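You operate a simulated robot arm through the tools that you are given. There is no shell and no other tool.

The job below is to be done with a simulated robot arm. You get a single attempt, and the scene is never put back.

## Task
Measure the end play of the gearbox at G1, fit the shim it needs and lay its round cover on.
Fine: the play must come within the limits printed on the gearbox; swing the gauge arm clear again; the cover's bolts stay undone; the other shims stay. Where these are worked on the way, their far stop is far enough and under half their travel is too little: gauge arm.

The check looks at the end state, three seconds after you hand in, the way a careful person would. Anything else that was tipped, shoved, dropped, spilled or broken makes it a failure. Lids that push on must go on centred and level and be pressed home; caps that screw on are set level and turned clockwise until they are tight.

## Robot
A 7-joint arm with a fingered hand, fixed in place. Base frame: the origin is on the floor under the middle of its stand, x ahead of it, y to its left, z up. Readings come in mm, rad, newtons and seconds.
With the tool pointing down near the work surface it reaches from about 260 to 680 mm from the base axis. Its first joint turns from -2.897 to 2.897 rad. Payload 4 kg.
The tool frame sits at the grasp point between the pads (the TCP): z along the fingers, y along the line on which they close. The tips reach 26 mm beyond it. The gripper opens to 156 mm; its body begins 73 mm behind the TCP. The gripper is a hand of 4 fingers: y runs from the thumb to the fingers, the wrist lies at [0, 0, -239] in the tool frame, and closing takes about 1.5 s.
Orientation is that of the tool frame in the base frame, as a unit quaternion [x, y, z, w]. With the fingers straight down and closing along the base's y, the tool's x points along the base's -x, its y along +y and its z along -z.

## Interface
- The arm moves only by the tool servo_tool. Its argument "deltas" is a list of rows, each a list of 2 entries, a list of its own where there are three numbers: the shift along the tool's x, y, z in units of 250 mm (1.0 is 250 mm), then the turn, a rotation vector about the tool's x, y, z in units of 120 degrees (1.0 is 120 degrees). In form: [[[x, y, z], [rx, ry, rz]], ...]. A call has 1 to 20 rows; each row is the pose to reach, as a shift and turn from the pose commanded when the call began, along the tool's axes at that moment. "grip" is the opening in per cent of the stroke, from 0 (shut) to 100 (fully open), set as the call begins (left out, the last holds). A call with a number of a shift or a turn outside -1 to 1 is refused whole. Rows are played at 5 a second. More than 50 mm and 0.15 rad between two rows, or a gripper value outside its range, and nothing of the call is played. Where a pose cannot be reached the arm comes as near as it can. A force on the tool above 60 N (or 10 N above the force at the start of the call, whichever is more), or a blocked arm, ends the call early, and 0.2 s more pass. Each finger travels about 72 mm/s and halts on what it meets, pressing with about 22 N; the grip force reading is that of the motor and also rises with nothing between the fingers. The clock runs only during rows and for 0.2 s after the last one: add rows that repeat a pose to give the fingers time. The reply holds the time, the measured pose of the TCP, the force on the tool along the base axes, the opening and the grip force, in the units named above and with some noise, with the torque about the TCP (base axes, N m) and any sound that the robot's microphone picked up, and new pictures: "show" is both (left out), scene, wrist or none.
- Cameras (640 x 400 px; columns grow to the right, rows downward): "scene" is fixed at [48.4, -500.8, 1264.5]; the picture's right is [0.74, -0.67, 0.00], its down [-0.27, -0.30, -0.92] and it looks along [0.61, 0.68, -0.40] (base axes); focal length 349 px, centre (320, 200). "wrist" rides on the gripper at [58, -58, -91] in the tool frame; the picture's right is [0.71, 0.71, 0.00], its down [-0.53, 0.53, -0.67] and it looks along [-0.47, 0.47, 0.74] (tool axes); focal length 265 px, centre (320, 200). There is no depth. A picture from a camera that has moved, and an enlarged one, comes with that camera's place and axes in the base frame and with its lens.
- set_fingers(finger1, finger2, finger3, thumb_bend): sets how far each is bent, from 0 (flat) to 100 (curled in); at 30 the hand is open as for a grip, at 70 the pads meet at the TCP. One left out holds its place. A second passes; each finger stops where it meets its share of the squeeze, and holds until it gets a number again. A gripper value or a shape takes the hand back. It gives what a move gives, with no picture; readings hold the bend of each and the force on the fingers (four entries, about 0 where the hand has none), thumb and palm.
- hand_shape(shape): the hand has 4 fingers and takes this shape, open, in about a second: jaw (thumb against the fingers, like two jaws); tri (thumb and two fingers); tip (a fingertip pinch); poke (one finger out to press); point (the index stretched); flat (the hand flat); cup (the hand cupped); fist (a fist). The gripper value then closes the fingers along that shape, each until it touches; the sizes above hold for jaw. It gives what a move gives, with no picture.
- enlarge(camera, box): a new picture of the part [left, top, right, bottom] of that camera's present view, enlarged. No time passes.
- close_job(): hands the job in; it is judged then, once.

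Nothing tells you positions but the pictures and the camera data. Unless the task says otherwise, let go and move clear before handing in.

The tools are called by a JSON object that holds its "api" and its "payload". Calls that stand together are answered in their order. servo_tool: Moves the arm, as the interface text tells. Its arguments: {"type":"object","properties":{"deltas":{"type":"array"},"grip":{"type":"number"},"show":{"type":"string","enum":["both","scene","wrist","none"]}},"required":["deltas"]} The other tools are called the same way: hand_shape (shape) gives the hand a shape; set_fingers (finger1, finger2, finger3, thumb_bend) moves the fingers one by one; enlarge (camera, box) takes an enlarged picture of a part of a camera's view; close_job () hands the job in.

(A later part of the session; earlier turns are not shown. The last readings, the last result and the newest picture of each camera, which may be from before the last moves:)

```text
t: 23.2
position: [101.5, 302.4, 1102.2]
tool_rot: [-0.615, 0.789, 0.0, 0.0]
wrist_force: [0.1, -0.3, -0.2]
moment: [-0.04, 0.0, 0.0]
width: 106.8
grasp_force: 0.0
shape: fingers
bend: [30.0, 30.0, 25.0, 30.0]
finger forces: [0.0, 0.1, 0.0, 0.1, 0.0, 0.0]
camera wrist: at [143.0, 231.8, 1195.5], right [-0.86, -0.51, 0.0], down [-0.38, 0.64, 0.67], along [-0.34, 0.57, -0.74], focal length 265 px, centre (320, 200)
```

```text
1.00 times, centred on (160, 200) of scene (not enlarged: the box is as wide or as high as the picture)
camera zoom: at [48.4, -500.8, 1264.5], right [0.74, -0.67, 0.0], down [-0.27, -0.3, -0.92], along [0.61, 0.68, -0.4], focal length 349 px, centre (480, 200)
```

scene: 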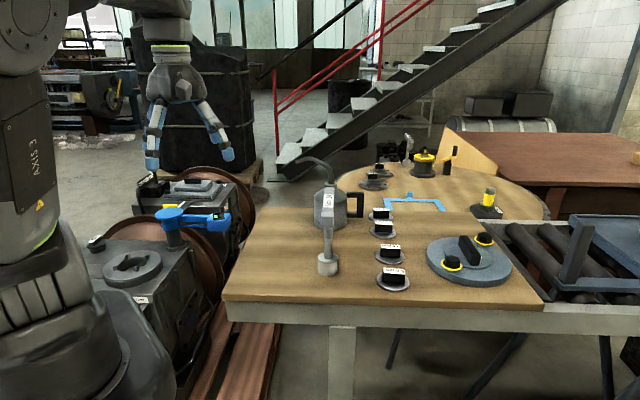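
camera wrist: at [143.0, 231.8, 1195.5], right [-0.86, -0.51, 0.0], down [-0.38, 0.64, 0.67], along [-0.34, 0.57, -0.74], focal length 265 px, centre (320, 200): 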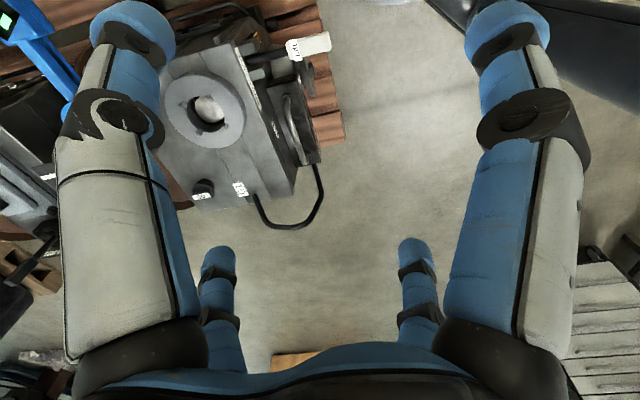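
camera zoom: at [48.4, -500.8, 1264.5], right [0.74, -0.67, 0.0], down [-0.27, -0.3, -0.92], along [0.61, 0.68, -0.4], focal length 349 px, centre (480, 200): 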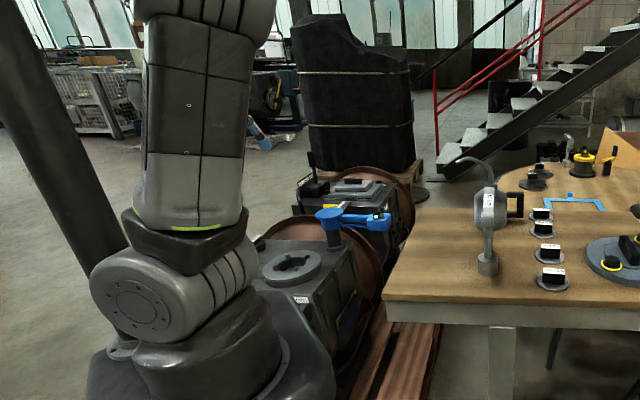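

Now the hand is left of the base at azimuth 71° but with the elbow swivelled right. I'll continue counter-clockwise at small radius to about azimuth 135°, so the shoulder faces the same way as the hand, before extending.

{"api": "servo_tool", "payload": {"deltas": [[[-0.003, 0.178, 0], [0, 0, -0.0667]], [[0.019, 0.354, 0], [0, 0, -0.1333]], [[0.066, 0.526, 0], [0, 0, -0.2]], [[0.136, 0.689, 0], [0, 0, -0.2667]], [[0.228, 0.842, 0], [0, 0, -0.3333]], [[0.31, 0.946, 0], [0, 0, -0.3833]], [[0.31, 0.946, 0], [0, 0, -0.3833]]], "show": "wrist"}}

{"api": "enlarge", "payload": {"camera": "scene", "box": [0, 0, 320, 400]}}

```text
t: 24.8
position: [-76.2, 280.7, 1091.5]
tool_rot: [0.856, -0.518, -0.007, 0.007]
wrist_force: [-0.2, -0.5, 0.3]
moment: [-0.01, -0.03, 0.04]
width: 106.8
grasp_force: 0.1
shape: fingers
bend: [30.0, 30.0, 25.0, 30.0]
finger forces: [0.1, 0.0, 0.1, 0.0, 0.0, 0.0]
out of reach, approached as far as the arm can: row 4, 5, 6, 7
camera wrist: at [4.0, 256.3, 1181.4], right [-0.3, -0.95, 0.01], down [-0.7, 0.22, 0.68], along [-0.65, 0.2, -0.73], focal length 265 px, centre (320, 200)
```

wrist: 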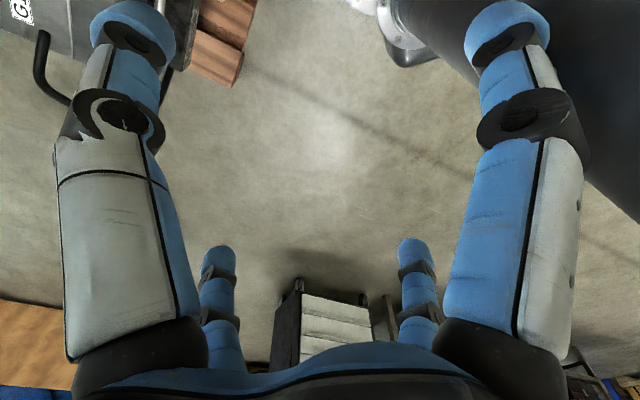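

```text
1.00 times, centred on (160, 200) of scene (not enlarged: the box is as wide or as high as the picture)
camera zoom: at [48.4, -500.8, 1264.5], right [0.74, -0.67, 0.0], down [-0.27, -0.3, -0.92], along [0.61, 0.68, -0.4], focal length 349 px, centre (480, 200)
```

zoom: 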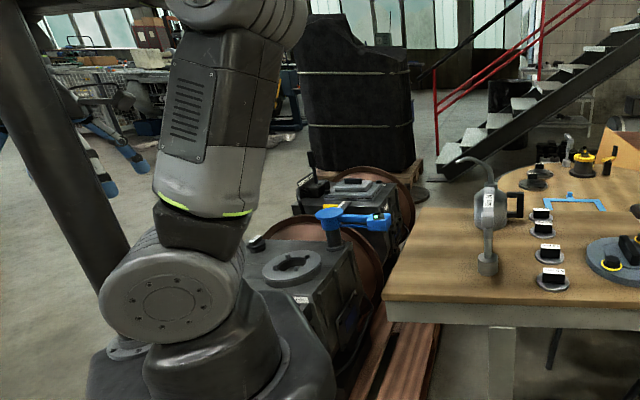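

{"api": "servo_tool", "payload": {"deltas": [[[-0.075, 0.09, 0], [0, 0, -0.025]], [[-0.15, 0.18, 0], [0, 0, -0.05]], [[-0.225, 0.27, 0], [0, 0, -0.075]], [[-0.3, 0.36, 0], [0, 0, -0.1]], [[-0.371, 0.446, 0], [0, 0, -0.125]], [[-0.371, 0.446, 0], [0, 0, -0.125]]], "show": "none"}}

{"api": "enlarge", "payload": {"camera": "scene", "box": [0, 0, 320, 400]}}

```text
t: 25.9
position: [-78.5, 291.4, 1072.5]
tool_rot: [0.886, -0.463, -0.016, -0.001]
wrist_force: [0.0, 0.3, -0.4]
moment: [0.01, -0.01, -0.01]
width: 106.8
grasp_force: 0.1
shape: fingers
bend: [30.0, 30.0, 25.0, 30.0]
finger forces: [0.0, 0.0, 0.0, 0.1, 0.0, 0.0]
out of reach, approached as far as the arm can: row 1, 2, 3, 4, 5
stopped in row 5: the arm was blocked; the commanded pose is now the measured one
```

```text
1.00 times, centred on (160, 200) of scene (not enlarged: the box is as wide or as high as the picture)
camera zoom: at [48.4, -500.8, 1264.5], right [0.74, -0.67, 0.0], down [-0.27, -0.3, -0.92], along [0.61, 0.68, -0.4], focal length 349 px, centre (480, 200)
```

zoom: 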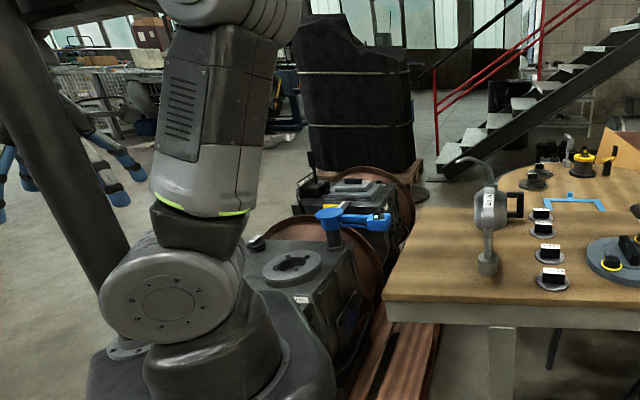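

The arm was blocked by a tall pillar standing just behind-left of the base, so going round that way is out. I'll back away clockwise and instead swing the elbow over by running the wrist yaw against its stop.

{"api": "servo_tool", "payload": {"deltas": [[[0.063, -0.145, -0.02], [0, 0, 0.0625]], [[0.144, -0.28, -0.04], [0, 0, 0.125]], [[0.242, -0.404, -0.06], [0, 0, 0.1875]], [[0.356, -0.514, -0.08], [0, 0, 0.25]], [[0.482, -0.608, -0.1], [0, 0, 0.3125]], [[0.62, -0.685, -0.12], [0, 0, 0.375]], [[0.62, -0.685, -0.12], [0, 0, 0.375]]], "show": "wrist"}}

{"api": "enlarge", "payload": {"camera": "scene", "box": [0, 0, 320, 400]}}

```text
t: 27.5
position: [149.9, 259.0, 1095.9]
tool_rot: [-0.641, 0.767, 0.016, -0.004]
wrist_force: [0.3, 0.8, 0.0]
moment: [0.0, 0.01, 0.02]
width: 107.0
grasp_force: 0.1
shape: fingers
bend: [30.0, 30.0, 25.0, 30.0]
finger forces: [0.0, 0.1, 0.0, 0.0, 0.1, 0.1]
camera wrist: at [199.1, 191.0, 1184.2], right [-0.82, -0.57, 0.01], down [-0.41, 0.6, 0.69], along [-0.4, 0.56, -0.72], focal length 265 px, centre (320, 200)
```

wrist: 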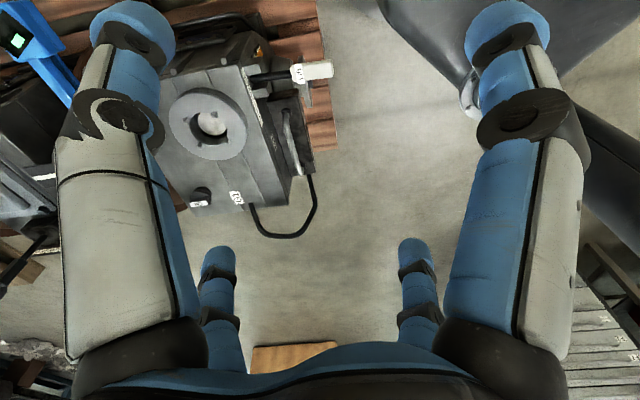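

```text
1.00 times, centred on (160, 200) of scene (not enlarged: the box is as wide or as high as the picture)
camera zoom: at [48.4, -500.8, 1264.5], right [0.74, -0.67, 0.0], down [-0.27, -0.3, -0.92], along [0.61, 0.68, -0.4], focal length 349 px, centre (480, 200)
```

zoom: 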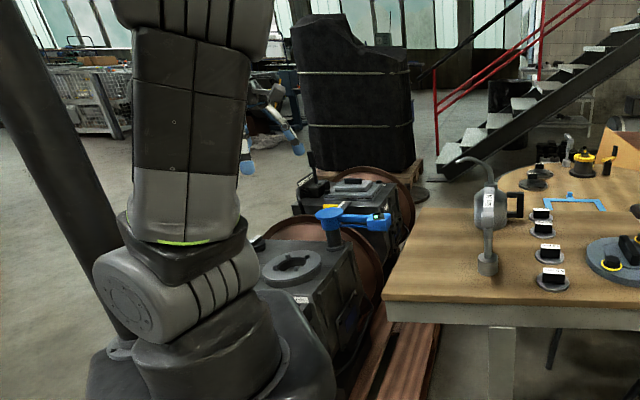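

{"api": "servo_tool", "payload": {"deltas": [[[0, 0, 0], [0, 0, 0.071]], [[0, 0, 0], [0, 0, 0.142]], [[0, 0, 0], [0, 0, 0.213]], [[0, 0, 0], [0, 0, 0.284]], [[0, 0, 0], [0, 0, 0.355]], [[0, 0, 0], [0, 0, 0.426]], [[0, 0, 0], [0, 0, 0.497]], [[0, 0, 0], [0, 0, 0.568]], [[0, 0, 0], [0, 0, 0.639]], [[0, 0, 0], [0, 0, 0.71]], [[0, 0, 0], [0, 0, 0.781]], [[0, 0, 0], [0, 0, 0.852]], [[0, 0, 0], [0, 0, 0.923]], [[0, 0, 0], [0, 0, 0.994]], [[0, 0, 0], [0, 0, 0.994]]], "show": "none"}}

{"api": "enlarge", "payload": {"camera": "scene", "box": [0, 0, 320, 400]}}

```text
t: 30.7
position: [303.9, 130.9, 1080.7]
tool_rot: [0.336, 0.942, 0.004, -0.015]
wrist_force: [-0.1, -0.5, 0.6]
moment: [0.04, 0.02, 0.01]
width: 107.0
grasp_force: 0.2
shape: fingers
bend: [30.0, 30.0, 25.0, 30.0]
finger forces: [0.0, 0.0, 0.0, 0.0, 0.0, 0.0]
out of reach, approached as far as the arm can: row 10, 11, 12, 13, 14, 15
```

```text
1.00 times, centred on (160, 200) of scene (not enlarged: the box is as wide or as high as the picture)
camera zoom: at [48.4, -500.8, 1264.5], right [0.74, -0.67, 0.0], down [-0.27, -0.3, -0.92], along [0.61, 0.68, -0.4], focal length 349 px, centre (480, 200)
```

zoom: 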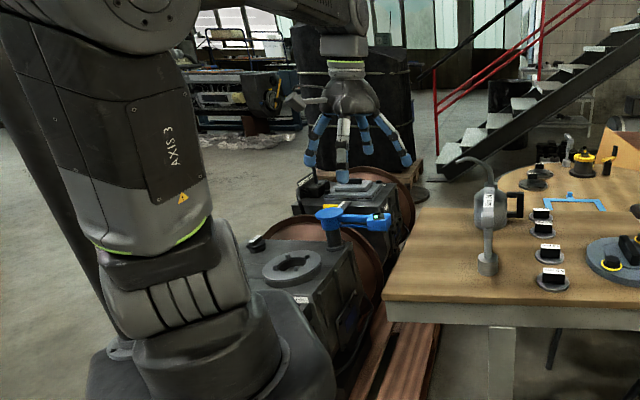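

{"api": "servo_tool", "payload": {"deltas": [[[0.1, 0, -0.01], [0, 0, 0]], [[0.2, 0, -0.02], [0, 0, 0]], [[0.3, 0, -0.03], [0, 0, 0]], [[0.4, 0, -0.04], [0, 0, 0]], [[0.5, 0, -0.05], [0, 0, 0]], [[0.6, 0, -0.06], [0, 0, 0]], [[0.7, 0, -0.06], [0, 0, 0]], [[0.8, 0, -0.06], [0, 0, 0]], [[0.8, 0, -0.06], [0, 0, 0]]], "show": "none"}}

{"api": "enlarge", "payload": {"camera": "scene", "box": [0, 0, 320, 400]}}

```text
t: 32.7
position: [293.2, 120.6, 1085.5]
tool_rot: [0.336, 0.942, 0.004, -0.015]
wrist_force: [-0.3, -0.7, -0.6]
moment: [0.0, -0.02, 0.01]
width: 106.3
grasp_force: 0.0
shape: fingers
bend: [30.0, 30.0, 25.0, 30.0]
finger forces: [0.1, 0.1, 0.0, 0.0, 0.1, 0.0]
out of reach, approached as far as the arm can: row 1, 2, 3, 4, 5, 6, 7, 8, 9
```

```text
1.00 times, centred on (160, 200) of scene (not enlarged: the box is as wide or as high as the picture)
camera zoom: at [48.4, -500.8, 1264.5], right [0.74, -0.67, 0.0], down [-0.27, -0.3, -0.92], along [0.61, 0.68, -0.4], focal length 349 px, centre (480, 200)
```

zoom: 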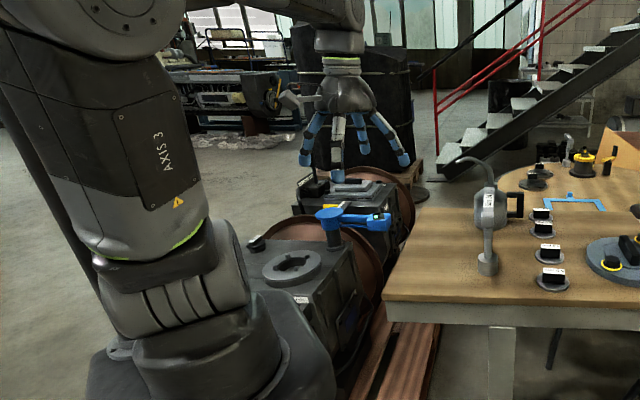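

{"api": "servo_tool", "payload": {"deltas": [[[-0.15, -0.094, -0.06], [0, 0, 0.0667]], [[-0.284, -0.209, -0.12], [0, 0, 0.1333]], [[-0.402, -0.341, -0.18], [0, 0, 0.2]], [[-0.5, -0.488, -0.24], [0, 0, 0.2667]], [[-0.5, -0.488, -0.3], [0, 0, 0.2667]], [[-0.5, -0.488, -0.3], [0, 0, 0.2667]]], "show": "none"}}

{"api": "enlarge", "payload": {"camera": "scene", "box": [0, 0, 320, 400]}}

```text
t: 34.1
position: [316.8, -52.2, 1158.5]
tool_rot: [0.584, 0.812, 0.0, -0.016]
wrist_force: [-0.2, 0.7, -0.4]
moment: [0.02, 0.01, 0.0]
width: 106.6
grasp_force: 0.1
shape: fingers
bend: [30.0, 30.0, 25.0, 30.0]
finger forces: [0.1, 0.0, 0.1, 0.0, 0.0, 0.0]
```

```text
1.00 times, centred on (160, 200) of scene (not enlarged: the box is as wide or as high as the picture)
camera zoom: at [48.4, -500.8, 1264.5], right [0.74, -0.67, 0.0], down [-0.27, -0.3, -0.92], along [0.61, 0.68, -0.4], focal length 349 px, centre (480, 200)
```

zoom: 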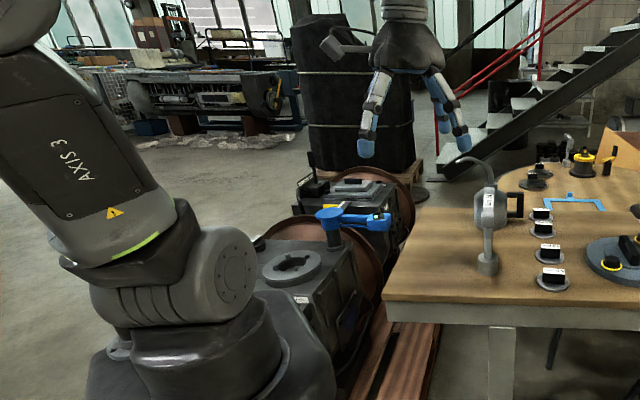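

{"api": "servo_tool", "payload": {"deltas": [[[-0.075, 0.141, 0], [-0.009, -0.0124, 0]], [[-0.15, 0.281, 0], [-0.009, -0.0124, 0]], [[-0.225, 0.422, 0], [-0.009, -0.0124, 0]], [[-0.3, 0.563, 0], [-0.009, -0.0124, 0]], [[-0.375, 0.703, 0], [-0.009, -0.0124, 0]], [[-0.45, 0.844, 0], [-0.009, -0.0124, 0]], [[-0.45, 0.844, 0], [-0.009, -0.0124, 0]]], "show": "wrist"}}

{"api": "enlarge", "payload": {"camera": "scene", "box": [0, 0, 320, 400]}}

```text
t: 35.7
position: [553.0, -91.2, 1152.6]
tool_rot: [0.584, 0.812, 0.0, -0.001]
wrist_force: [-0.3, -0.3, 0.5]
moment: [0.04, 0.03, 0.01]
width: 106.8
grasp_force: 0.0
shape: fingers
bend: [30.0, 30.0, 25.0, 30.0]
finger forces: [0.0, 0.0, 0.1, 0.0, 0.0, 0.0]
camera wrist: at [478.8, -54.6, 1243.1], right [0.45, 0.9, 0.0], down [0.67, -0.33, 0.67], along [0.6, -0.3, -0.74], focal length 265 px, centre (320, 200)
```

wrist: 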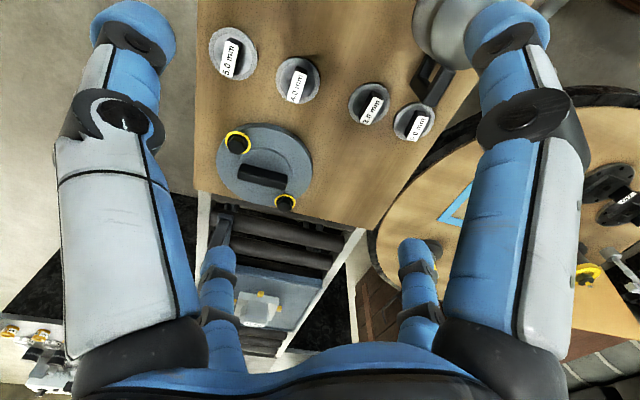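

```text
1.00 times, centred on (160, 200) of scene (not enlarged: the box is as wide or as high as the picture)
camera zoom: at [48.4, -500.8, 1264.5], right [0.74, -0.67, 0.0], down [-0.27, -0.3, -0.92], along [0.61, 0.68, -0.4], focal length 349 px, centre (480, 200)
```

zoom: 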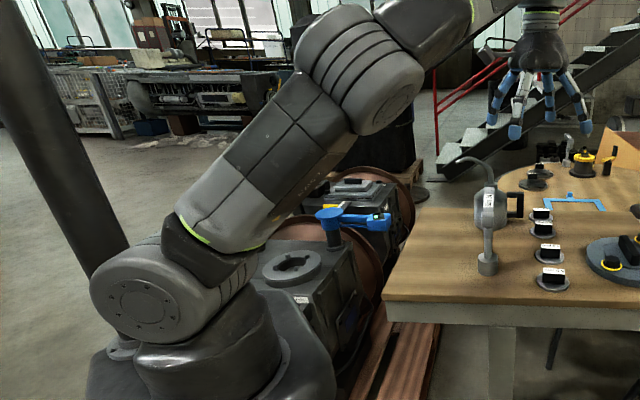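

{"api": "servo_tool", "payload": {"deltas": [[[-0.164, -0.096, 0], [0, 0, 0.0405]], [[-0.318, -0.206, 0], [0, 0, 0.081]], [[-0.464, -0.328, 0], [0, 0, 0.1214]], [[-0.598, -0.462, 0], [0, 0, 0.1619]], [[-0.72, -0.608, 0], [0, 0, 0.2024]], [[-0.83, -0.762, 0], [0, 0, 0.2428]], [[-0.926, -0.926, 0], [0, 0, 0.2833]], [[-0.926, -0.926, 0], [0, 0, 0.2833]]], "show": "wrist"}}

{"api": "enlarge", "payload": {"camera": "scene", "box": [0, 0, 320, 400]}}

```text
t: 37.5
position: [405.7, -385.3, 1151.5]
tool_rot: [0.796, 0.605, 0.001, 0.001]
wrist_force: [0.1, -0.5, -0.2]
moment: [0.02, -0.01, 0.03]
width: 107.1
grasp_force: 0.1
shape: fingers
bend: [30.0, 30.0, 25.0, 30.0]
finger forces: [0.1, 0.1, 0.1, 0.0, 0.0, 0.0]
camera wrist: at [365.0, -313.2, 1243.3], right [0.87, 0.49, 0.0], down [0.37, -0.65, 0.67], along [0.33, -0.58, -0.74], focal length 265 px, centre (320, 200)
```

wrist: 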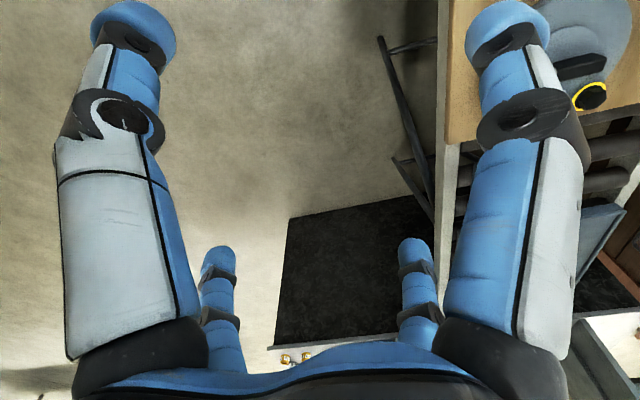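

```text
1.00 times, centred on (160, 200) of scene (not enlarged: the box is as wide or as high as the picture)
camera zoom: at [48.4, -500.8, 1264.5], right [0.74, -0.67, 0.0], down [-0.27, -0.3, -0.92], along [0.61, 0.68, -0.4], focal length 349 px, centre (480, 200)
```

zoom: 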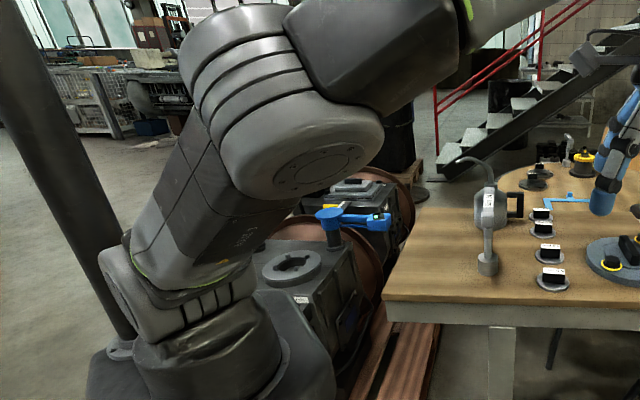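

{"api": "servo_tool", "payload": {"deltas": [[[0.075, -0.141, 0.02], [0, 0, 0]], [[0.15, -0.282, 0.04], [0, 0, 0]], [[0.225, -0.423, 0.06], [0, 0, 0]], [[0.3, -0.564, 0.08], [0, 0, 0]], [[0.375, -0.705, 0.1], [0, 0, 0]], [[0.45, -0.846, 0.12], [0, 0, 0]], [[0.525, -0.987, 0.14], [0, 0, 0]], [[0.525, -0.987, 0.14], [0, 0, 0]]], "show": "none"}}

{"api": "enlarge", "payload": {"camera": "scene", "box": [0, 0, 320, 400]}}

```text
t: 39.3
position: [205.2, -191.6, 1118.9]
tool_rot: [0.795, 0.606, 0.001, 0.0]
wrist_force: [-0.3, 0.4, 0.5]
moment: [-0.01, 0.01, 0.01]
width: 106.7
grasp_force: 0.0
shape: fingers
bend: [30.0, 30.0, 25.0, 30.0]
finger forces: [0.1, 0.1, 0.1, 0.0, 0.0, 0.0]
```

```text
1.00 times, centred on (160, 200) of scene (not enlarged: the box is as wide or as high as the picture)
camera zoom: at [48.4, -500.8, 1264.5], right [0.74, -0.67, 0.0], down [-0.27, -0.3, -0.92], along [0.61, 0.68, -0.4], focal length 349 px, centre (480, 200)
```

zoom: 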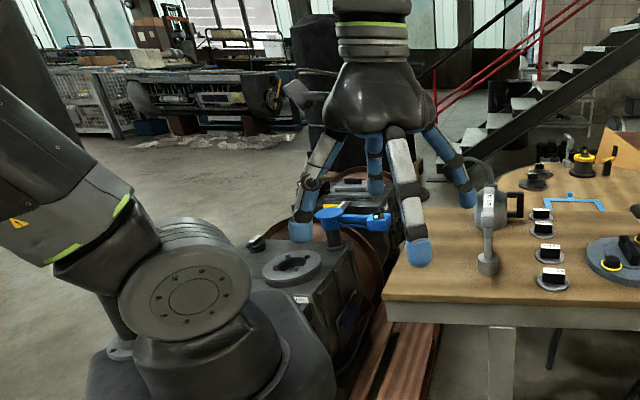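

{"api": "servo_tool", "payload": {"deltas": [[[0.144, 0.063, 0], [0, 0, -0.0667]], [[0.295, 0.105, 0], [0, 0, -0.1333]], [[0.45, 0.126, 0], [0, 0, -0.2]], [[0.606, 0.125, 0], [0, 0, -0.2667]], [[0.762, 0.102, 0], [0, 0, -0.3333]], [[0.912, 0.058, 0], [0, 0, -0.4]], [[0.912, 0.058, 0], [0, 0, -0.4]]], "show": "none"}}

{"api": "enlarge", "payload": {"camera": "scene", "box": [0, 0, 320, 400]}}

```text
t: 40.9
position: [282.4, 17.2, 1119.2]
tool_rot: [0.479, 0.878, 0.0, 0.0]
wrist_force: [-0.6, -0.8, -0.4]
moment: [0.03, -0.01, -0.03]
width: 106.8
grasp_force: 0.2
shape: fingers
bend: [30.0, 30.0, 25.0, 30.0]
finger forces: [0.0, 0.1, 0.0, 0.0, 0.0, 0.0]
out of reach, approached as far as the arm can: row 5, 6, 7
```

```text
1.00 times, centred on (160, 200) of scene (not enlarged: the box is as wide or as high as the picture)
camera zoom: at [48.4, -500.8, 1264.5], right [0.74, -0.67, 0.0], down [-0.27, -0.3, -0.92], along [0.61, 0.68, -0.4], focal length 349 px, centre (480, 200)
```

zoom: 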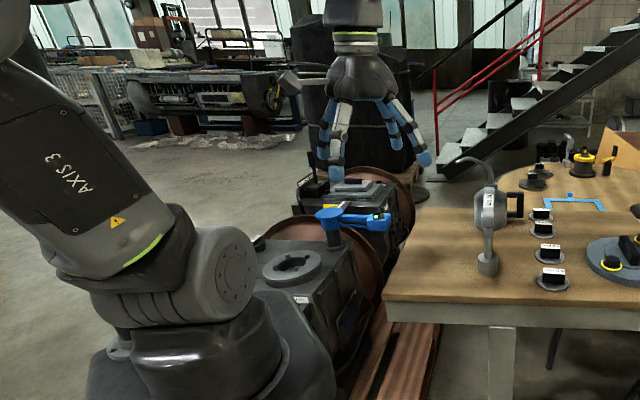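

{"api": "servo_tool", "payload": {"deltas": [[[0, 0, 0], [0, 0, -0.0667]], [[0, 0, 0], [0, 0, -0.1333]], [[0.07, 0.036, 0], [0, 0, -0.2]], [[0.142, 0.068, 0], [0, 0, -0.2667]], [[0.217, 0.094, 0], [0, 0, -0.3333]], [[0.293, 0.114, 0], [0, 0, -0.3833]], [[0.41, 0.136, 0], [0, 0, -0.4333]], [[0.548, 0.145, 0], [0, 0, -0.5]], [[0.686, 0.137, 0], [0, 0, -0.5667]], [[0.822, 0.113, 0], [0, 0, -0.6333]], [[0.822, 0.113, 0], [0, 0, -0.6333]]], "show": "none"}}

{"api": "enlarge", "payload": {"camera": "scene", "box": [0, 0, 320, 400]}}

```text
t: 43.3
position: [194.5, 203.7, 1117.6]
tool_rot: [-0.162, 0.987, 0.0, 0.001]
wrist_force: [0.1, -1.2, -0.4]
moment: [0.01, 0.03, -0.01]
width: 106.6
grasp_force: 0.0
shape: fingers
bend: [30.0, 30.0, 25.0, 30.0]
finger forces: [0.1, 0.1, 0.0, 0.1, 0.0, 0.0]
```

```text
1.00 times, centred on (160, 200) of scene (not enlarged: the box is as wide or as high as the picture)
camera zoom: at [48.4, -500.8, 1264.5], right [0.74, -0.67, 0.0], down [-0.27, -0.3, -0.92], along [0.61, 0.68, -0.4], focal length 349 px, centre (480, 200)
```

zoom: 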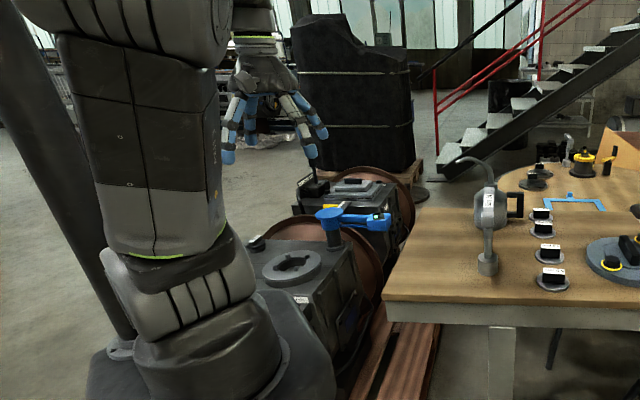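

The posture improved. Next I'll circle back clockwise at small radius, then pass close to the base axis counter-clockwise with fixed yaw, which should bring the shoulder in line with the hand.

{"api": "servo_tool", "payload": {"deltas": [[[-0.058, -0.131, -0.04], [0, 0, 0.0333]], [[-0.1, -0.27, -0.08], [0, 0, 0.0667]], [[-0.124, -0.412, -0.12], [0, 0, 0.1]], [[-0.129, -0.555, -0.16], [0, 0, 0.1333]], [[-0.115, -0.7, -0.2], [0, 0, 0.1667]], [[-0.084, -0.84, -0.25], [0, 0, 0.2]], [[-0.084, -0.84, -0.25], [0, 0, 0.2]]], "show": "none"}}

{"api": "enlarge", "payload": {"camera": "scene", "box": [0, 0, 320, 400]}}

```text
t: 44.9
position: [281.1, 10.5, 1182.0]
tool_rot: [0.048, 0.999, 0.0, 0.0]
wrist_force: [0.0, 0.0, -0.2]
moment: [-0.01, 0.01, 0.03]
width: 106.7
grasp_force: 0.0
shape: fingers
bend: [30.0, 30.0, 25.0, 30.0]
finger forces: [0.0, 0.0, 0.1, 0.1, 0.0, 0.0]
```

```text
1.00 times, centred on (160, 200) of scene (not enlarged: the box is as wide or as high as the picture)
camera zoom: at [48.4, -500.8, 1264.5], right [0.74, -0.67, 0.0], down [-0.27, -0.3, -0.92], along [0.61, 0.68, -0.4], focal length 349 px, centre (480, 200)
```

zoom: 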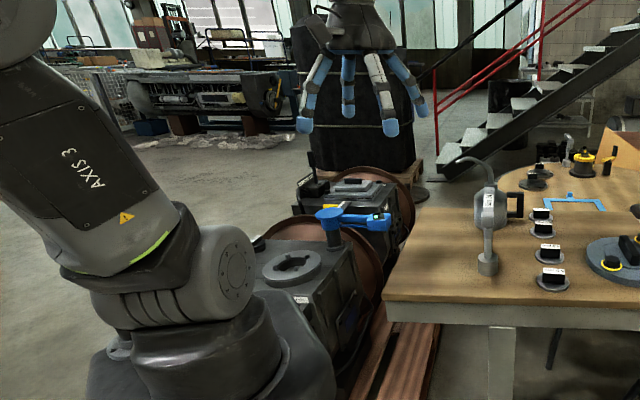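

{"api": "servo_tool", "payload": {"deltas": [[[-0.01, -0.137, 0], [0, 0, 0.031]], [[-0.003, -0.274, 0], [0, 0, 0.062]], [[0.021, -0.41, 0], [0, 0, 0.093]], [[0.06, -0.541, 0], [0, 0, 0.124]], [[0.116, -0.667, 0], [0, 0, 0.155]], [[0.187, -0.784, 0], [0, 0, 0.186]], [[0.187, -0.784, 0], [0, 0, 0.186]]], "show": "none"}}

{"api": "enlarge", "payload": {"camera": "scene", "box": [0, 0, 320, 400]}}

```text
t: 46.5
position: [215.5, -179.8, 1182.4]
tool_rot: [0.24, 0.971, 0.0, 0.0]
wrist_force: [0.0, 0.3, 0.2]
moment: [0.0, 0.01, 0.0]
width: 106.8
grasp_force: 0.1
shape: fingers
bend: [30.0, 30.0, 25.0, 30.0]
finger forces: [0.1, 0.0, 0.0, 0.1, 0.0, 0.0]
```

```text
1.00 times, centred on (160, 200) of scene (not enlarged: the box is as wide or as high as the picture)
camera zoom: at [48.4, -500.8, 1264.5], right [0.74, -0.67, 0.0], down [-0.27, -0.3, -0.92], along [0.61, 0.68, -0.4], focal length 349 px, centre (480, 200)
```

zoom: 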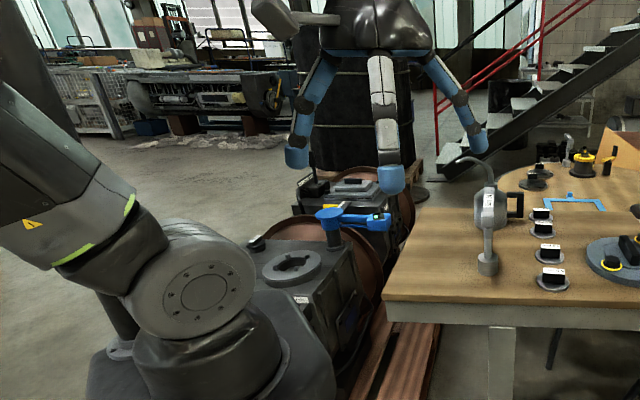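

{"api": "servo_tool", "payload": {"deltas": [[[0.128, 0.027, 0], [0, 0, 0]], [[0.256, 0.054, 0], [0, 0, 0]], [[0.383, 0.081, 0], [0, 0, 0]], [[0.511, 0.108, 0], [0, 0, 0]], [[0.511, 0.108, 0], [0, 0, 0]]], "show": "none"}}

{"api": "enlarge", "payload": {"camera": "scene", "box": [0, 0, 320, 400]}}

```text
t: 47.7
position: [113.5, -97.5, 1181.5]
tool_rot: [0.24, 0.971, 0.0, 0.0]
wrist_force: [-1.1, 0.9, -0.4]
moment: [0.04, 0.01, 0.01]
width: 106.7
grasp_force: 0.1
shape: fingers
bend: [30.0, 30.0, 25.0, 30.0]
finger forces: [0.1, 0.1, 0.0, 0.0, 0.0, 0.0]
```

```text
1.00 times, centred on (160, 200) of scene (not enlarged: the box is as wide or as high as the picture)
camera zoom: at [48.4, -500.8, 1264.5], right [0.74, -0.67, 0.0], down [-0.27, -0.3, -0.92], along [0.61, 0.68, -0.4], focal length 349 px, centre (480, 200)
```

zoom: 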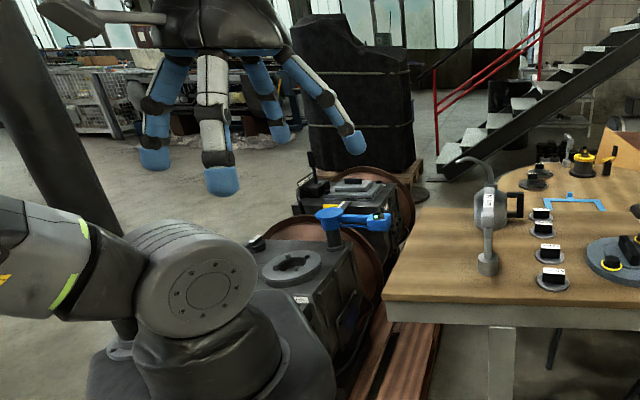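

{"api": "servo_tool", "payload": {"deltas": [[[-0.014, 0.168, 0], [0, 0, 0]], [[0.015, 0.316, 0], [0, 0, 0]], [[0.078, 0.454, 0], [0, 0, 0]], [[0.178, 0.573, 0], [0, 0, 0]], [[0.308, 0.667, 0], [0, 0, 0]], [[0.308, 0.667, 0], [0, 0, 0]]], "show": "none"}}

{"api": "enlarge", "payload": {"camera": "scene", "box": [0, 0, 320, 400]}}

```text
t: 49.1
position: [174.8, 50.9, 1177.1]
tool_rot: [0.239, 0.971, 0.0, -0.001]
wrist_force: [0.1, 0.5, 0.1]
moment: [0.0, 0.01, 0.0]
width: 106.6
grasp_force: 0.2
shape: fingers
bend: [30.0, 30.0, 25.0, 30.0]
finger forces: [0.0, 0.1, 0.1, 0.1, 0.0, 0.0]
out of reach, approached as far as the arm can: row 4, 5, 6
```

```text
1.00 times, centred on (160, 200) of scene (not enlarged: the box is as wide or as high as the picture)
camera zoom: at [48.4, -500.8, 1264.5], right [0.74, -0.67, 0.0], down [-0.27, -0.3, -0.92], along [0.61, 0.68, -0.4], focal length 349 px, centre (480, 200)
```

zoom: 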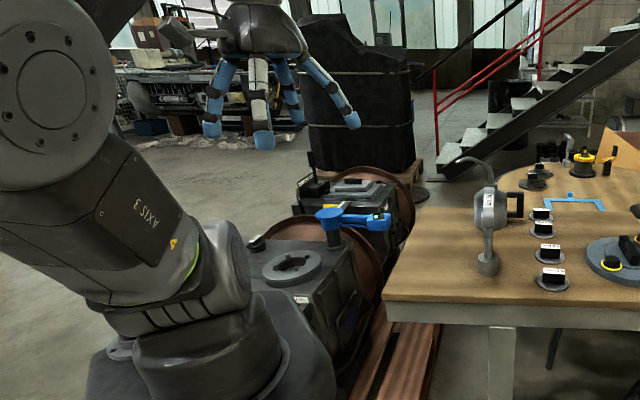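

{"api": "servo_tool", "payload": {"deltas": [[[-0.05, 0.06, 0], [0, 0, -0.066]], [[-0.1, 0.12, 0], [0, 0, -0.132]], [[-0.15, 0.18, 0], [0, 0, -0.198]], [[-0.2, 0.22, 0], [0, 0, -0.264]], [[-0.25, 0.26, 0], [0, 0, -0.33]], [[-0.28, 0.27, 0], [0, 0, -0.396]], [[-0.28, 0.27, 0], [0, 0, -0.462]], [[-0.28, 0.27, 0], [0, 0, -0.528]], [[-0.28, 0.27, 0], [0, 0, -0.594]], [[-0.28, 0.27, 0], [0, 0, -0.594]]], "show": "none"}}

{"api": "enlarge", "payload": {"camera": "scene", "box": [0, 0, 320, 400]}}

{"api": "servo_tool", "payload": {"deltas": [[[0, 0, 0], [0, 0, 0]], [[0, 0, 0], [0, 0, 0]], [[0, 0, 0], [0, 0, 0]], [[0, 0, 0], [0, 0, 0]], [[0, 0, 0], [0, 0, 0]], [[0, 0, 0], [0, 0, 0]], [[0, 0, 0], [0, 0, 0]], [[0, 0, 0], [0, 0, 0]], [[0, 0, 0], [0, 0, 0]], [[0, 0, 0], [0, 0, 0]]], "show": "none"}}

{"api": "enlarge", "payload": {"camera": "scene", "box": [0, 0, 320, 400]}}

```text
t: 51.3
position: [267.8, 80.2, 1177.2]
tool_rot: [-0.372, 0.928, 0.001, 0.0]
wrist_force: [0.9, 1.1, 0.6]
moment: [-0.02, -0.01, -0.01]
width: 106.6
grasp_force: 0.0
shape: fingers
bend: [30.0, 30.0, 25.0, 30.0]
finger forces: [0.0, 0.1, 0.1, 0.0, 0.1, 0.1]
```

```text
1.00 times, centred on (160, 200) of scene (not enlarged: the box is as wide or as high as the picture)
camera zoom: at [48.4, -500.8, 1264.5], right [0.74, -0.67, 0.0], down [-0.27, -0.3, -0.92], along [0.61, 0.68, -0.4], focal length 349 px, centre (480, 200)
```

zoom: 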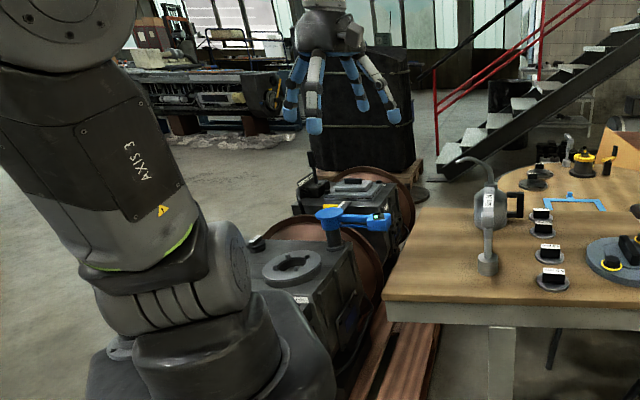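

```text
t: 53.5
position: [269.3, 80.7, 1177.0]
tool_rot: [-0.371, 0.929, 0.0, -0.001]
wrist_force: [-0.4, -0.5, -0.4]
moment: [-0.03, -0.01, 0.01]
width: 106.8
grasp_force: 0.1
shape: fingers
bend: [30.0, 30.0, 25.0, 30.0]
finger forces: [0.0, 0.0, 0.0, 0.1, 0.0, 0.1]
```

```text
1.00 times, centred on (160, 200) of scene (not enlarged: the box is as wide or as high as the picture)
camera zoom: at [48.4, -500.8, 1264.5], right [0.74, -0.67, 0.0], down [-0.27, -0.3, -0.92], along [0.61, 0.68, -0.4], focal length 349 px, centre (480, 200)
```

zoom: 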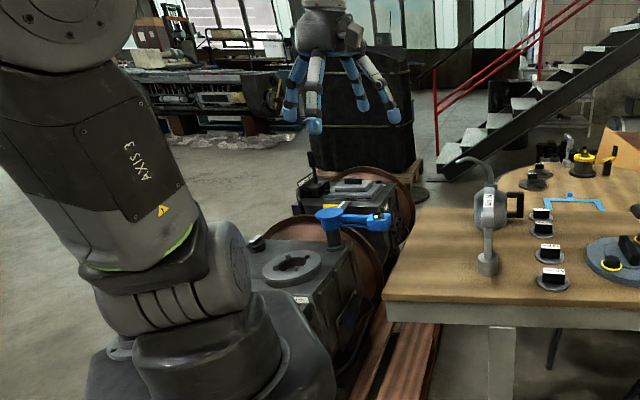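

Holding still does not shift the elbow. I'll go to azimuth ~70° at small radius, then extend until joint 1 sits on its stop with the upper arm upright, and tip it over to the left from there.

{"api": "servo_tool", "payload": {"deltas": [[[-0.058, 0.137, 0.03], [0, 0, -0.024]], [[-0.098, 0.28, 0.06], [0, 0, -0.048]], [[-0.119, 0.428, 0.09], [0, 0, -0.072]], [[-0.12, 0.577, 0.12], [0, 0, -0.096]], [[-0.1, 0.725, 0.15], [0, 0, -0.12]], [[-0.062, 0.869, 0.18], [0, 0, -0.144]], [[-0.016, 0.985, 0.216], [0, 0, -0.167]], [[-0.016, 0.985, 0.216], [0, 0, -0.167]]], "show": "none"}}

{"api": "enlarge", "payload": {"camera": "scene", "box": [0, 0, 320, 400]}}

```text
t: 55.3
position: [102.0, 260.0, 1124.2]
tool_rot: [-0.528, 0.849, 0.0, -0.001]
wrist_force: [-0.3, 0.3, 0.9]
moment: [0.0, -0.02, 0.0]
width: 106.7
grasp_force: 0.0
shape: fingers
bend: [30.0, 30.0, 25.0, 30.0]
finger forces: [0.1, 0.0, 0.1, 0.1, 0.0, 0.1]
```

```text
1.00 times, centred on (160, 200) of scene (not enlarged: the box is as wide or as high as the picture)
camera zoom: at [48.4, -500.8, 1264.5], right [0.74, -0.67, 0.0], down [-0.27, -0.3, -0.92], along [0.61, 0.68, -0.4], focal length 349 px, centre (480, 200)
```

zoom: 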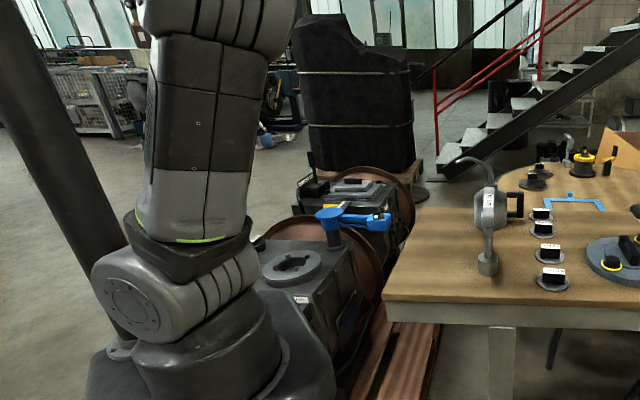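

{"api": "servo_tool", "payload": {"deltas": [[[-0.116, 0.034, 0], [0, 0, 0]], [[-0.231, 0.068, 0], [0, 0, 0]], [[-0.347, 0.101, 0], [0, 0, 0]], [[-0.45, 0.131, 0], [0, 0, 0]], [[-0.45, 0.131, 0], [0, 0, 0]]], "show": "none"}}

{"api": "enlarge", "payload": {"camera": "scene", "box": [0, 0, 320, 400]}}

```text
t: 56.5
position: [123.5, 377.7, 1123.3]
tool_rot: [-0.527, 0.85, 0.001, 0.001]
wrist_force: [0.6, -1.1, -0.2]
moment: [-0.02, -0.01, -0.01]
width: 106.7
grasp_force: 0.1
shape: fingers
bend: [30.0, 30.0, 25.0, 30.0]
finger forces: [0.0, 0.1, 0.0, 0.1, 0.0, 0.0]
```

```text
1.00 times, centred on (160, 200) of scene (not enlarged: the box is as wide or as high as the picture)
camera zoom: at [48.4, -500.8, 1264.5], right [0.74, -0.67, 0.0], down [-0.27, -0.3, -0.92], along [0.61, 0.68, -0.4], focal length 349 px, centre (480, 200)
```

zoom: 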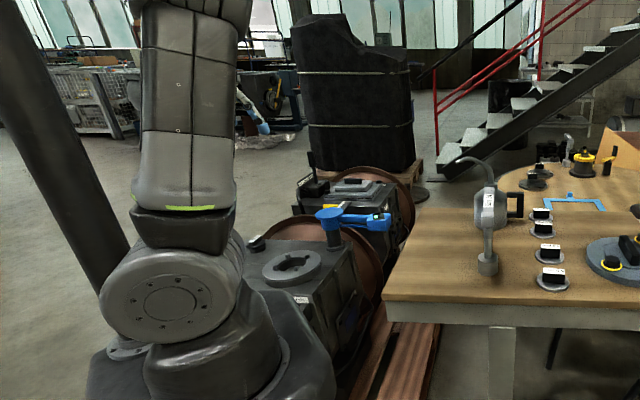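

{"api": "servo_tool", "payload": {"deltas": [[[-0.058, 0.017, 0], [0, 0, 0]], [[-0.116, 0.034, 0], [0, 0, 0]], [[-0.174, 0.051, 0], [0, 0, 0]], [[-0.232, 0.068, 0], [0, 0, 0]], [[-0.232, 0.068, 0], [0, 0, 0]]], "show": "none"}}

{"api": "enlarge", "payload": {"camera": "scene", "box": [0, 0, 320, 400]}}

```text
t: 57.7
position: [129.1, 376.4, 1119.6]
tool_rot: [-0.527, 0.85, 0.0, 0.001]
wrist_force: [-0.4, 0.2, -0.9]
moment: [0.01, 0.0, -0.01]
width: 106.7
grasp_force: 0.0
shape: fingers
bend: [30.0, 30.0, 25.0, 30.0]
finger forces: [0.1, 0.1, 0.0, 0.0, 0.0, 0.1]
out of reach, approached as far as the arm can: row 1, 2, 3, 4, 5
```

```text
1.00 times, centred on (160, 200) of scene (not enlarged: the box is as wide or as high as the picture)
camera zoom: at [48.4, -500.8, 1264.5], right [0.74, -0.67, 0.0], down [-0.27, -0.3, -0.92], along [0.61, 0.68, -0.4], focal length 349 px, centre (480, 200)
```

zoom: 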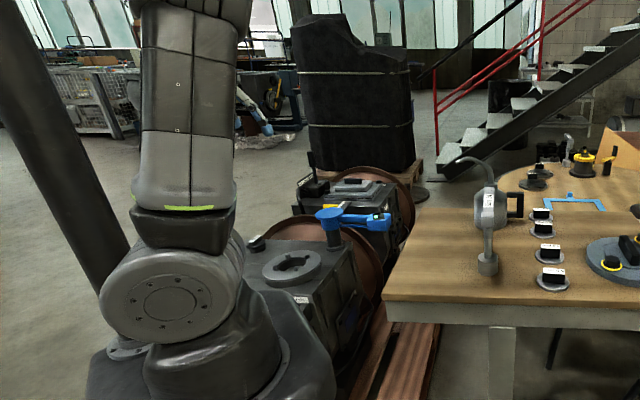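

{"api": "servo_tool", "payload": {"deltas": [[[0.11, -0.06, 0], [0, 0, 0]], [[0.22, -0.09, 0], [0, 0, 0]], [[0.34, -0.115, 0], [0, 0, 0]], [[0.45, -0.14, 0], [0, 0, 0]], [[0.45, -0.14, 0], [0, 0, 0]]], "show": "none"}}

{"api": "enlarge", "payload": {"camera": "scene", "box": [0, 0, 320, 400]}}

```text
t: 58.9
position: [112.1, 259.7, 1116.9]
tool_rot: [-0.528, 0.849, 0.0, 0.0]
wrist_force: [0.2, -0.4, 0.1]
moment: [-0.01, -0.03, 0.0]
width: 106.6
grasp_force: 0.1
shape: fingers
bend: [30.0, 30.0, 25.0, 30.0]
finger forces: [0.0, 0.1, 0.0, 0.0, 0.0, 0.1]
```

```text
1.00 times, centred on (160, 200) of scene (not enlarged: the box is as wide or as high as the picture)
camera zoom: at [48.4, -500.8, 1264.5], right [0.74, -0.67, 0.0], down [-0.27, -0.3, -0.92], along [0.61, 0.68, -0.4], focal length 349 px, centre (480, 200)
```

zoom: 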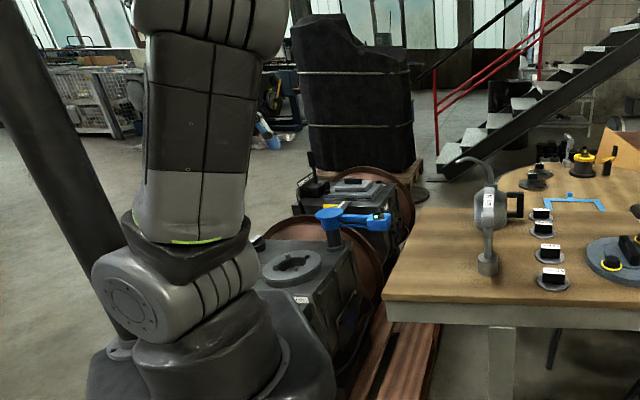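

{"api": "servo_tool", "payload": {"deltas": [[[-0.11, 0.036, 0], [0, 0, 0]], [[-0.22, 0.072, 0], [0, 0, 0]], [[-0.33, 0.108, 0], [0, 0, 0]], [[-0.441, 0.145, 0], [0, 0, 0]], [[-0.441, 0.145, 0], [0, 0, 0]]], "show": "none"}}

{"api": "servo_tool", "payload": {"deltas": [[[0, 0, 0], [0, 0, 0.068]], [[0, 0, 0], [0, 0, 0.136]], [[0, 0, 0], [0, 0, 0.204]], [[0, 0, 0], [0, 0, 0.272]], [[0, 0, 0], [0, 0, 0.34]], [[0, 0, 0], [0, 0, 0.408]], [[0, 0, 0], [0, 0, 0.476]], [[0, 0, 0], [0, 0, 0.544]], [[0, 0, 0], [0, 0, 0.6]], [[0, 0, 0], [0, 0, 0.6]]], "show": "none"}}

{"api": "enlarge", "payload": {"camera": "scene", "box": [0, 0, 320, 400]}}

```text
t: 60.1
position: [130.0, 375.3, 1116.5]
tool_rot: [-0.528, 0.849, 0.0, 0.0]
wrist_force: [0.1, -0.3, 0.2]
moment: [0.0, 0.01, 0.0]
width: 106.6
grasp_force: 0.0
shape: fingers
bend: [30.0, 30.0, 25.0, 30.0]
finger forces: [0.1, 0.0, 0.1, 0.0, 0.1, 0.0]
```

```text
t: 62.3
position: [224.8, 356.8, 1118.7]
tool_rot: [0.07, 0.998, 0.0, 0.0]
wrist_force: [-0.4, 0.7, 0.1]
moment: [0.02, 0.03, -0.02]
width: 106.8
grasp_force: 0.0
shape: fingers
bend: [30.0, 30.0, 25.0, 30.0]
finger forces: [0.0, 0.0, 0.1, 0.1, 0.0, 0.1]
out of reach, approached as far as the arm can: row 8, 9, 10
```

```text
1.00 times, centred on (160, 200) of scene (not enlarged: the box is as wide or as high as the picture)
camera zoom: at [48.4, -500.8, 1264.5], right [0.74, -0.67, 0.0], down [-0.27, -0.3, -0.92], along [0.61, 0.68, -0.4], focal length 349 px, centre (480, 200)
```

zoom: 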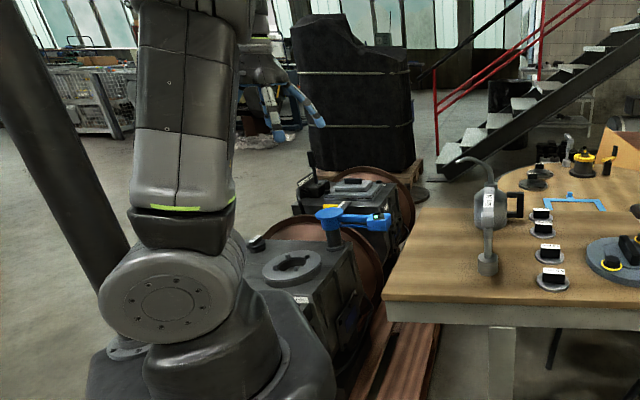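

{"api": "servo_tool", "payload": {"deltas": [[[0.06, 0.003, 0], [0, 0, -0.07]], [[0.12, 0.007, 0], [0, 0, -0.14]], [[0.18, 0.01, 0], [0, 0, -0.21]], [[0.24, 0.014, 0], [0, 0, -0.28]], [[0.3, 0.017, 0], [0, 0, -0.35]], [[0.36, 0.02, 0], [0, 0, -0.42]], [[0.42, 0.024, 0], [0, 0, -0.49]], [[0.48, 0.027, 0], [0, 0, -0.56]], [[0.504, 0.029, 0], [0, 0, -0.63]], [[0.504, 0.029, 0], [0, 0, -0.63]]], "show": "none"}}

{"api": "enlarge", "payload": {"camera": "scene", "box": [0, 0, 320, 400]}}

```text
t: 64.5
position: [99.5, 377.0, 1118.9]
tool_rot: [-0.554, 0.833, 0.001, 0.001]
wrist_force: [0.8, 0.5, -0.1]
moment: [-0.02, 0.0, -0.02]
width: 106.6
grasp_force: 0.2
shape: fingers
bend: [30.0, 30.0, 25.0, 30.0]
finger forces: [0.0, 0.1, 0.0, 0.0, 0.0, 0.1]
out of reach, approached as far as the arm can: row 7, 8, 9, 10
```

```text
1.00 times, centred on (160, 200) of scene (not enlarged: the box is as wide or as high as the picture)
camera zoom: at [48.4, -500.8, 1264.5], right [0.74, -0.67, 0.0], down [-0.27, -0.3, -0.92], along [0.61, 0.68, -0.4], focal length 349 px, centre (480, 200)
```

zoom: 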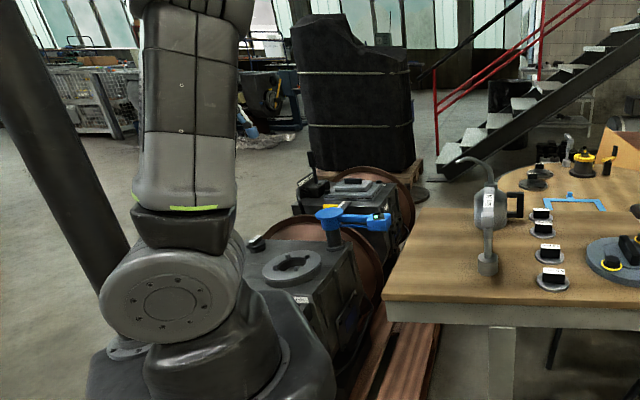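

{"api": "servo_tool", "payload": {"deltas": [[[-0.014, -0.19, 0], [0, 0, 0.0583]], [[-0.006, -0.38, 0], [0, 0, 0.1167]], [[0.026, -0.568, 0], [0, 0, 0.175]], [[0.08, -0.75, 0], [0, 0, 0.2333]], [[0.156, -0.925, 0], [0, 0, 0.2917]], [[0.156, -0.925, 0], [0, 0, 0.2917]]], "show": "none"}}

{"api": "servo_tool", "payload": {"deltas": [[[-0.014, -0.19, 0], [0, 0, 0.0583]], [[-0.006, -0.38, 0], [0, 0, 0.1167]], [[0.026, -0.568, 0], [0, 0, 0.175]], [[0.08, -0.75, 0], [0, 0, 0.2333]], [[0.156, -0.925, 0], [0, 0, 0.2917]], [[0.156, -0.925, 0], [0, 0, 0.2917]]], "show": "none"}}

{"api": "enlarge", "payload": {"camera": "scene", "box": [0, 0, 320, 400]}}

```text
t: 65.9
position: [299.7, 248.4, 1119.7]
tool_rot: [-0.277, 0.961, 0.0, 0.0]
wrist_force: [-0.5, -0.4, 0.0]
moment: [0.01, 0.01, 0.01]
width: 106.6
grasp_force: 0.1
shape: fingers
bend: [30.0, 30.0, 25.0, 30.0]
finger forces: [0.0, 0.0, 0.1, 0.0, 0.0, 0.0]
```

```text
t: 67.3
position: [388.1, 34.5, 1120.2]
tool_rot: [0.025, 1.0, 0.001, 0.0]
wrist_force: [0.0, 0.2, 0.2]
moment: [0.0, 0.01, 0.0]
width: 106.7
grasp_force: 0.0
shape: fingers
bend: [30.0, 30.0, 25.0, 30.0]
finger forces: [0.0, 0.1, 0.0, 0.1, 0.1, 0.0]
```

```text
1.00 times, centred on (160, 200) of scene (not enlarged: the box is as wide or as high as the picture)
camera zoom: at [48.4, -500.8, 1264.5], right [0.74, -0.67, 0.0], down [-0.27, -0.3, -0.92], along [0.61, 0.68, -0.4], focal length 349 px, centre (480, 200)
```

zoom: 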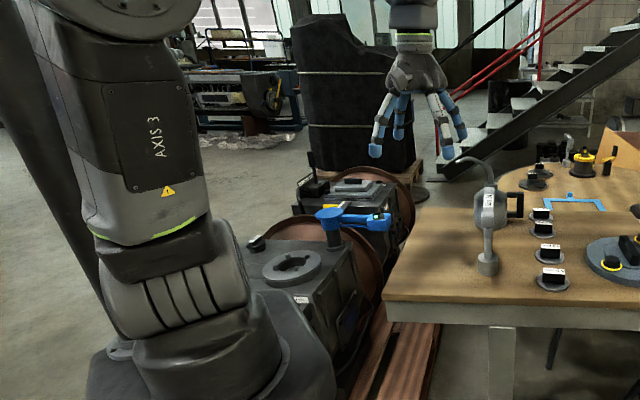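

{"api": "servo_tool", "payload": {"deltas": [[[0, 0, 0], [0, 0, 0.07]], [[0, 0, 0], [0, 0, 0.14]], [[0, 0, 0], [0, 0, 0.21]], [[0, 0, 0], [0, 0, 0.28]], [[0, 0, 0], [0, 0, 0.35]], [[0, 0, 0], [0, 0, 0.42]], [[0, 0, 0], [0, 0, 0.42]]], "show": "none"}}

{"api": "enlarge", "payload": {"camera": "scene", "box": [0, 0, 320, 400]}}

```text
t: 68.9
position: [389.7, 34.7, 1119.4]
tool_rot: [0.449, 0.894, 0.0, 0.0]
wrist_force: [0.0, 0.3, -0.7]
moment: [-0.02, -0.02, 0.01]
width: 106.6
grasp_force: 0.0
shape: fingers
bend: [30.0, 30.0, 25.0, 30.0]
finger forces: [0.0, 0.0, 0.0, 0.1, 0.0, 0.0]
```

```text
1.00 times, centred on (160, 200) of scene (not enlarged: the box is as wide or as high as the picture)
camera zoom: at [48.4, -500.8, 1264.5], right [0.74, -0.67, 0.0], down [-0.27, -0.3, -0.92], along [0.61, 0.68, -0.4], focal length 349 px, centre (480, 200)
```

zoom: 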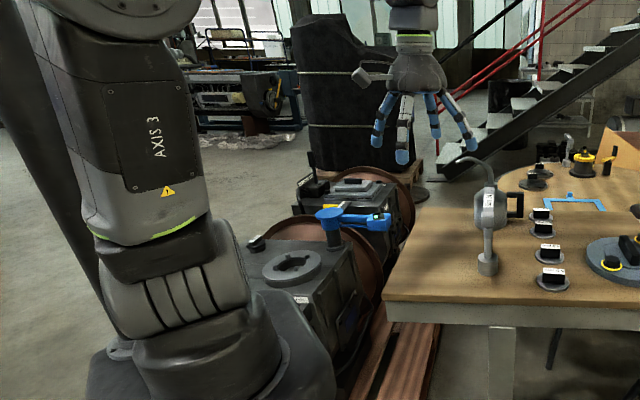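

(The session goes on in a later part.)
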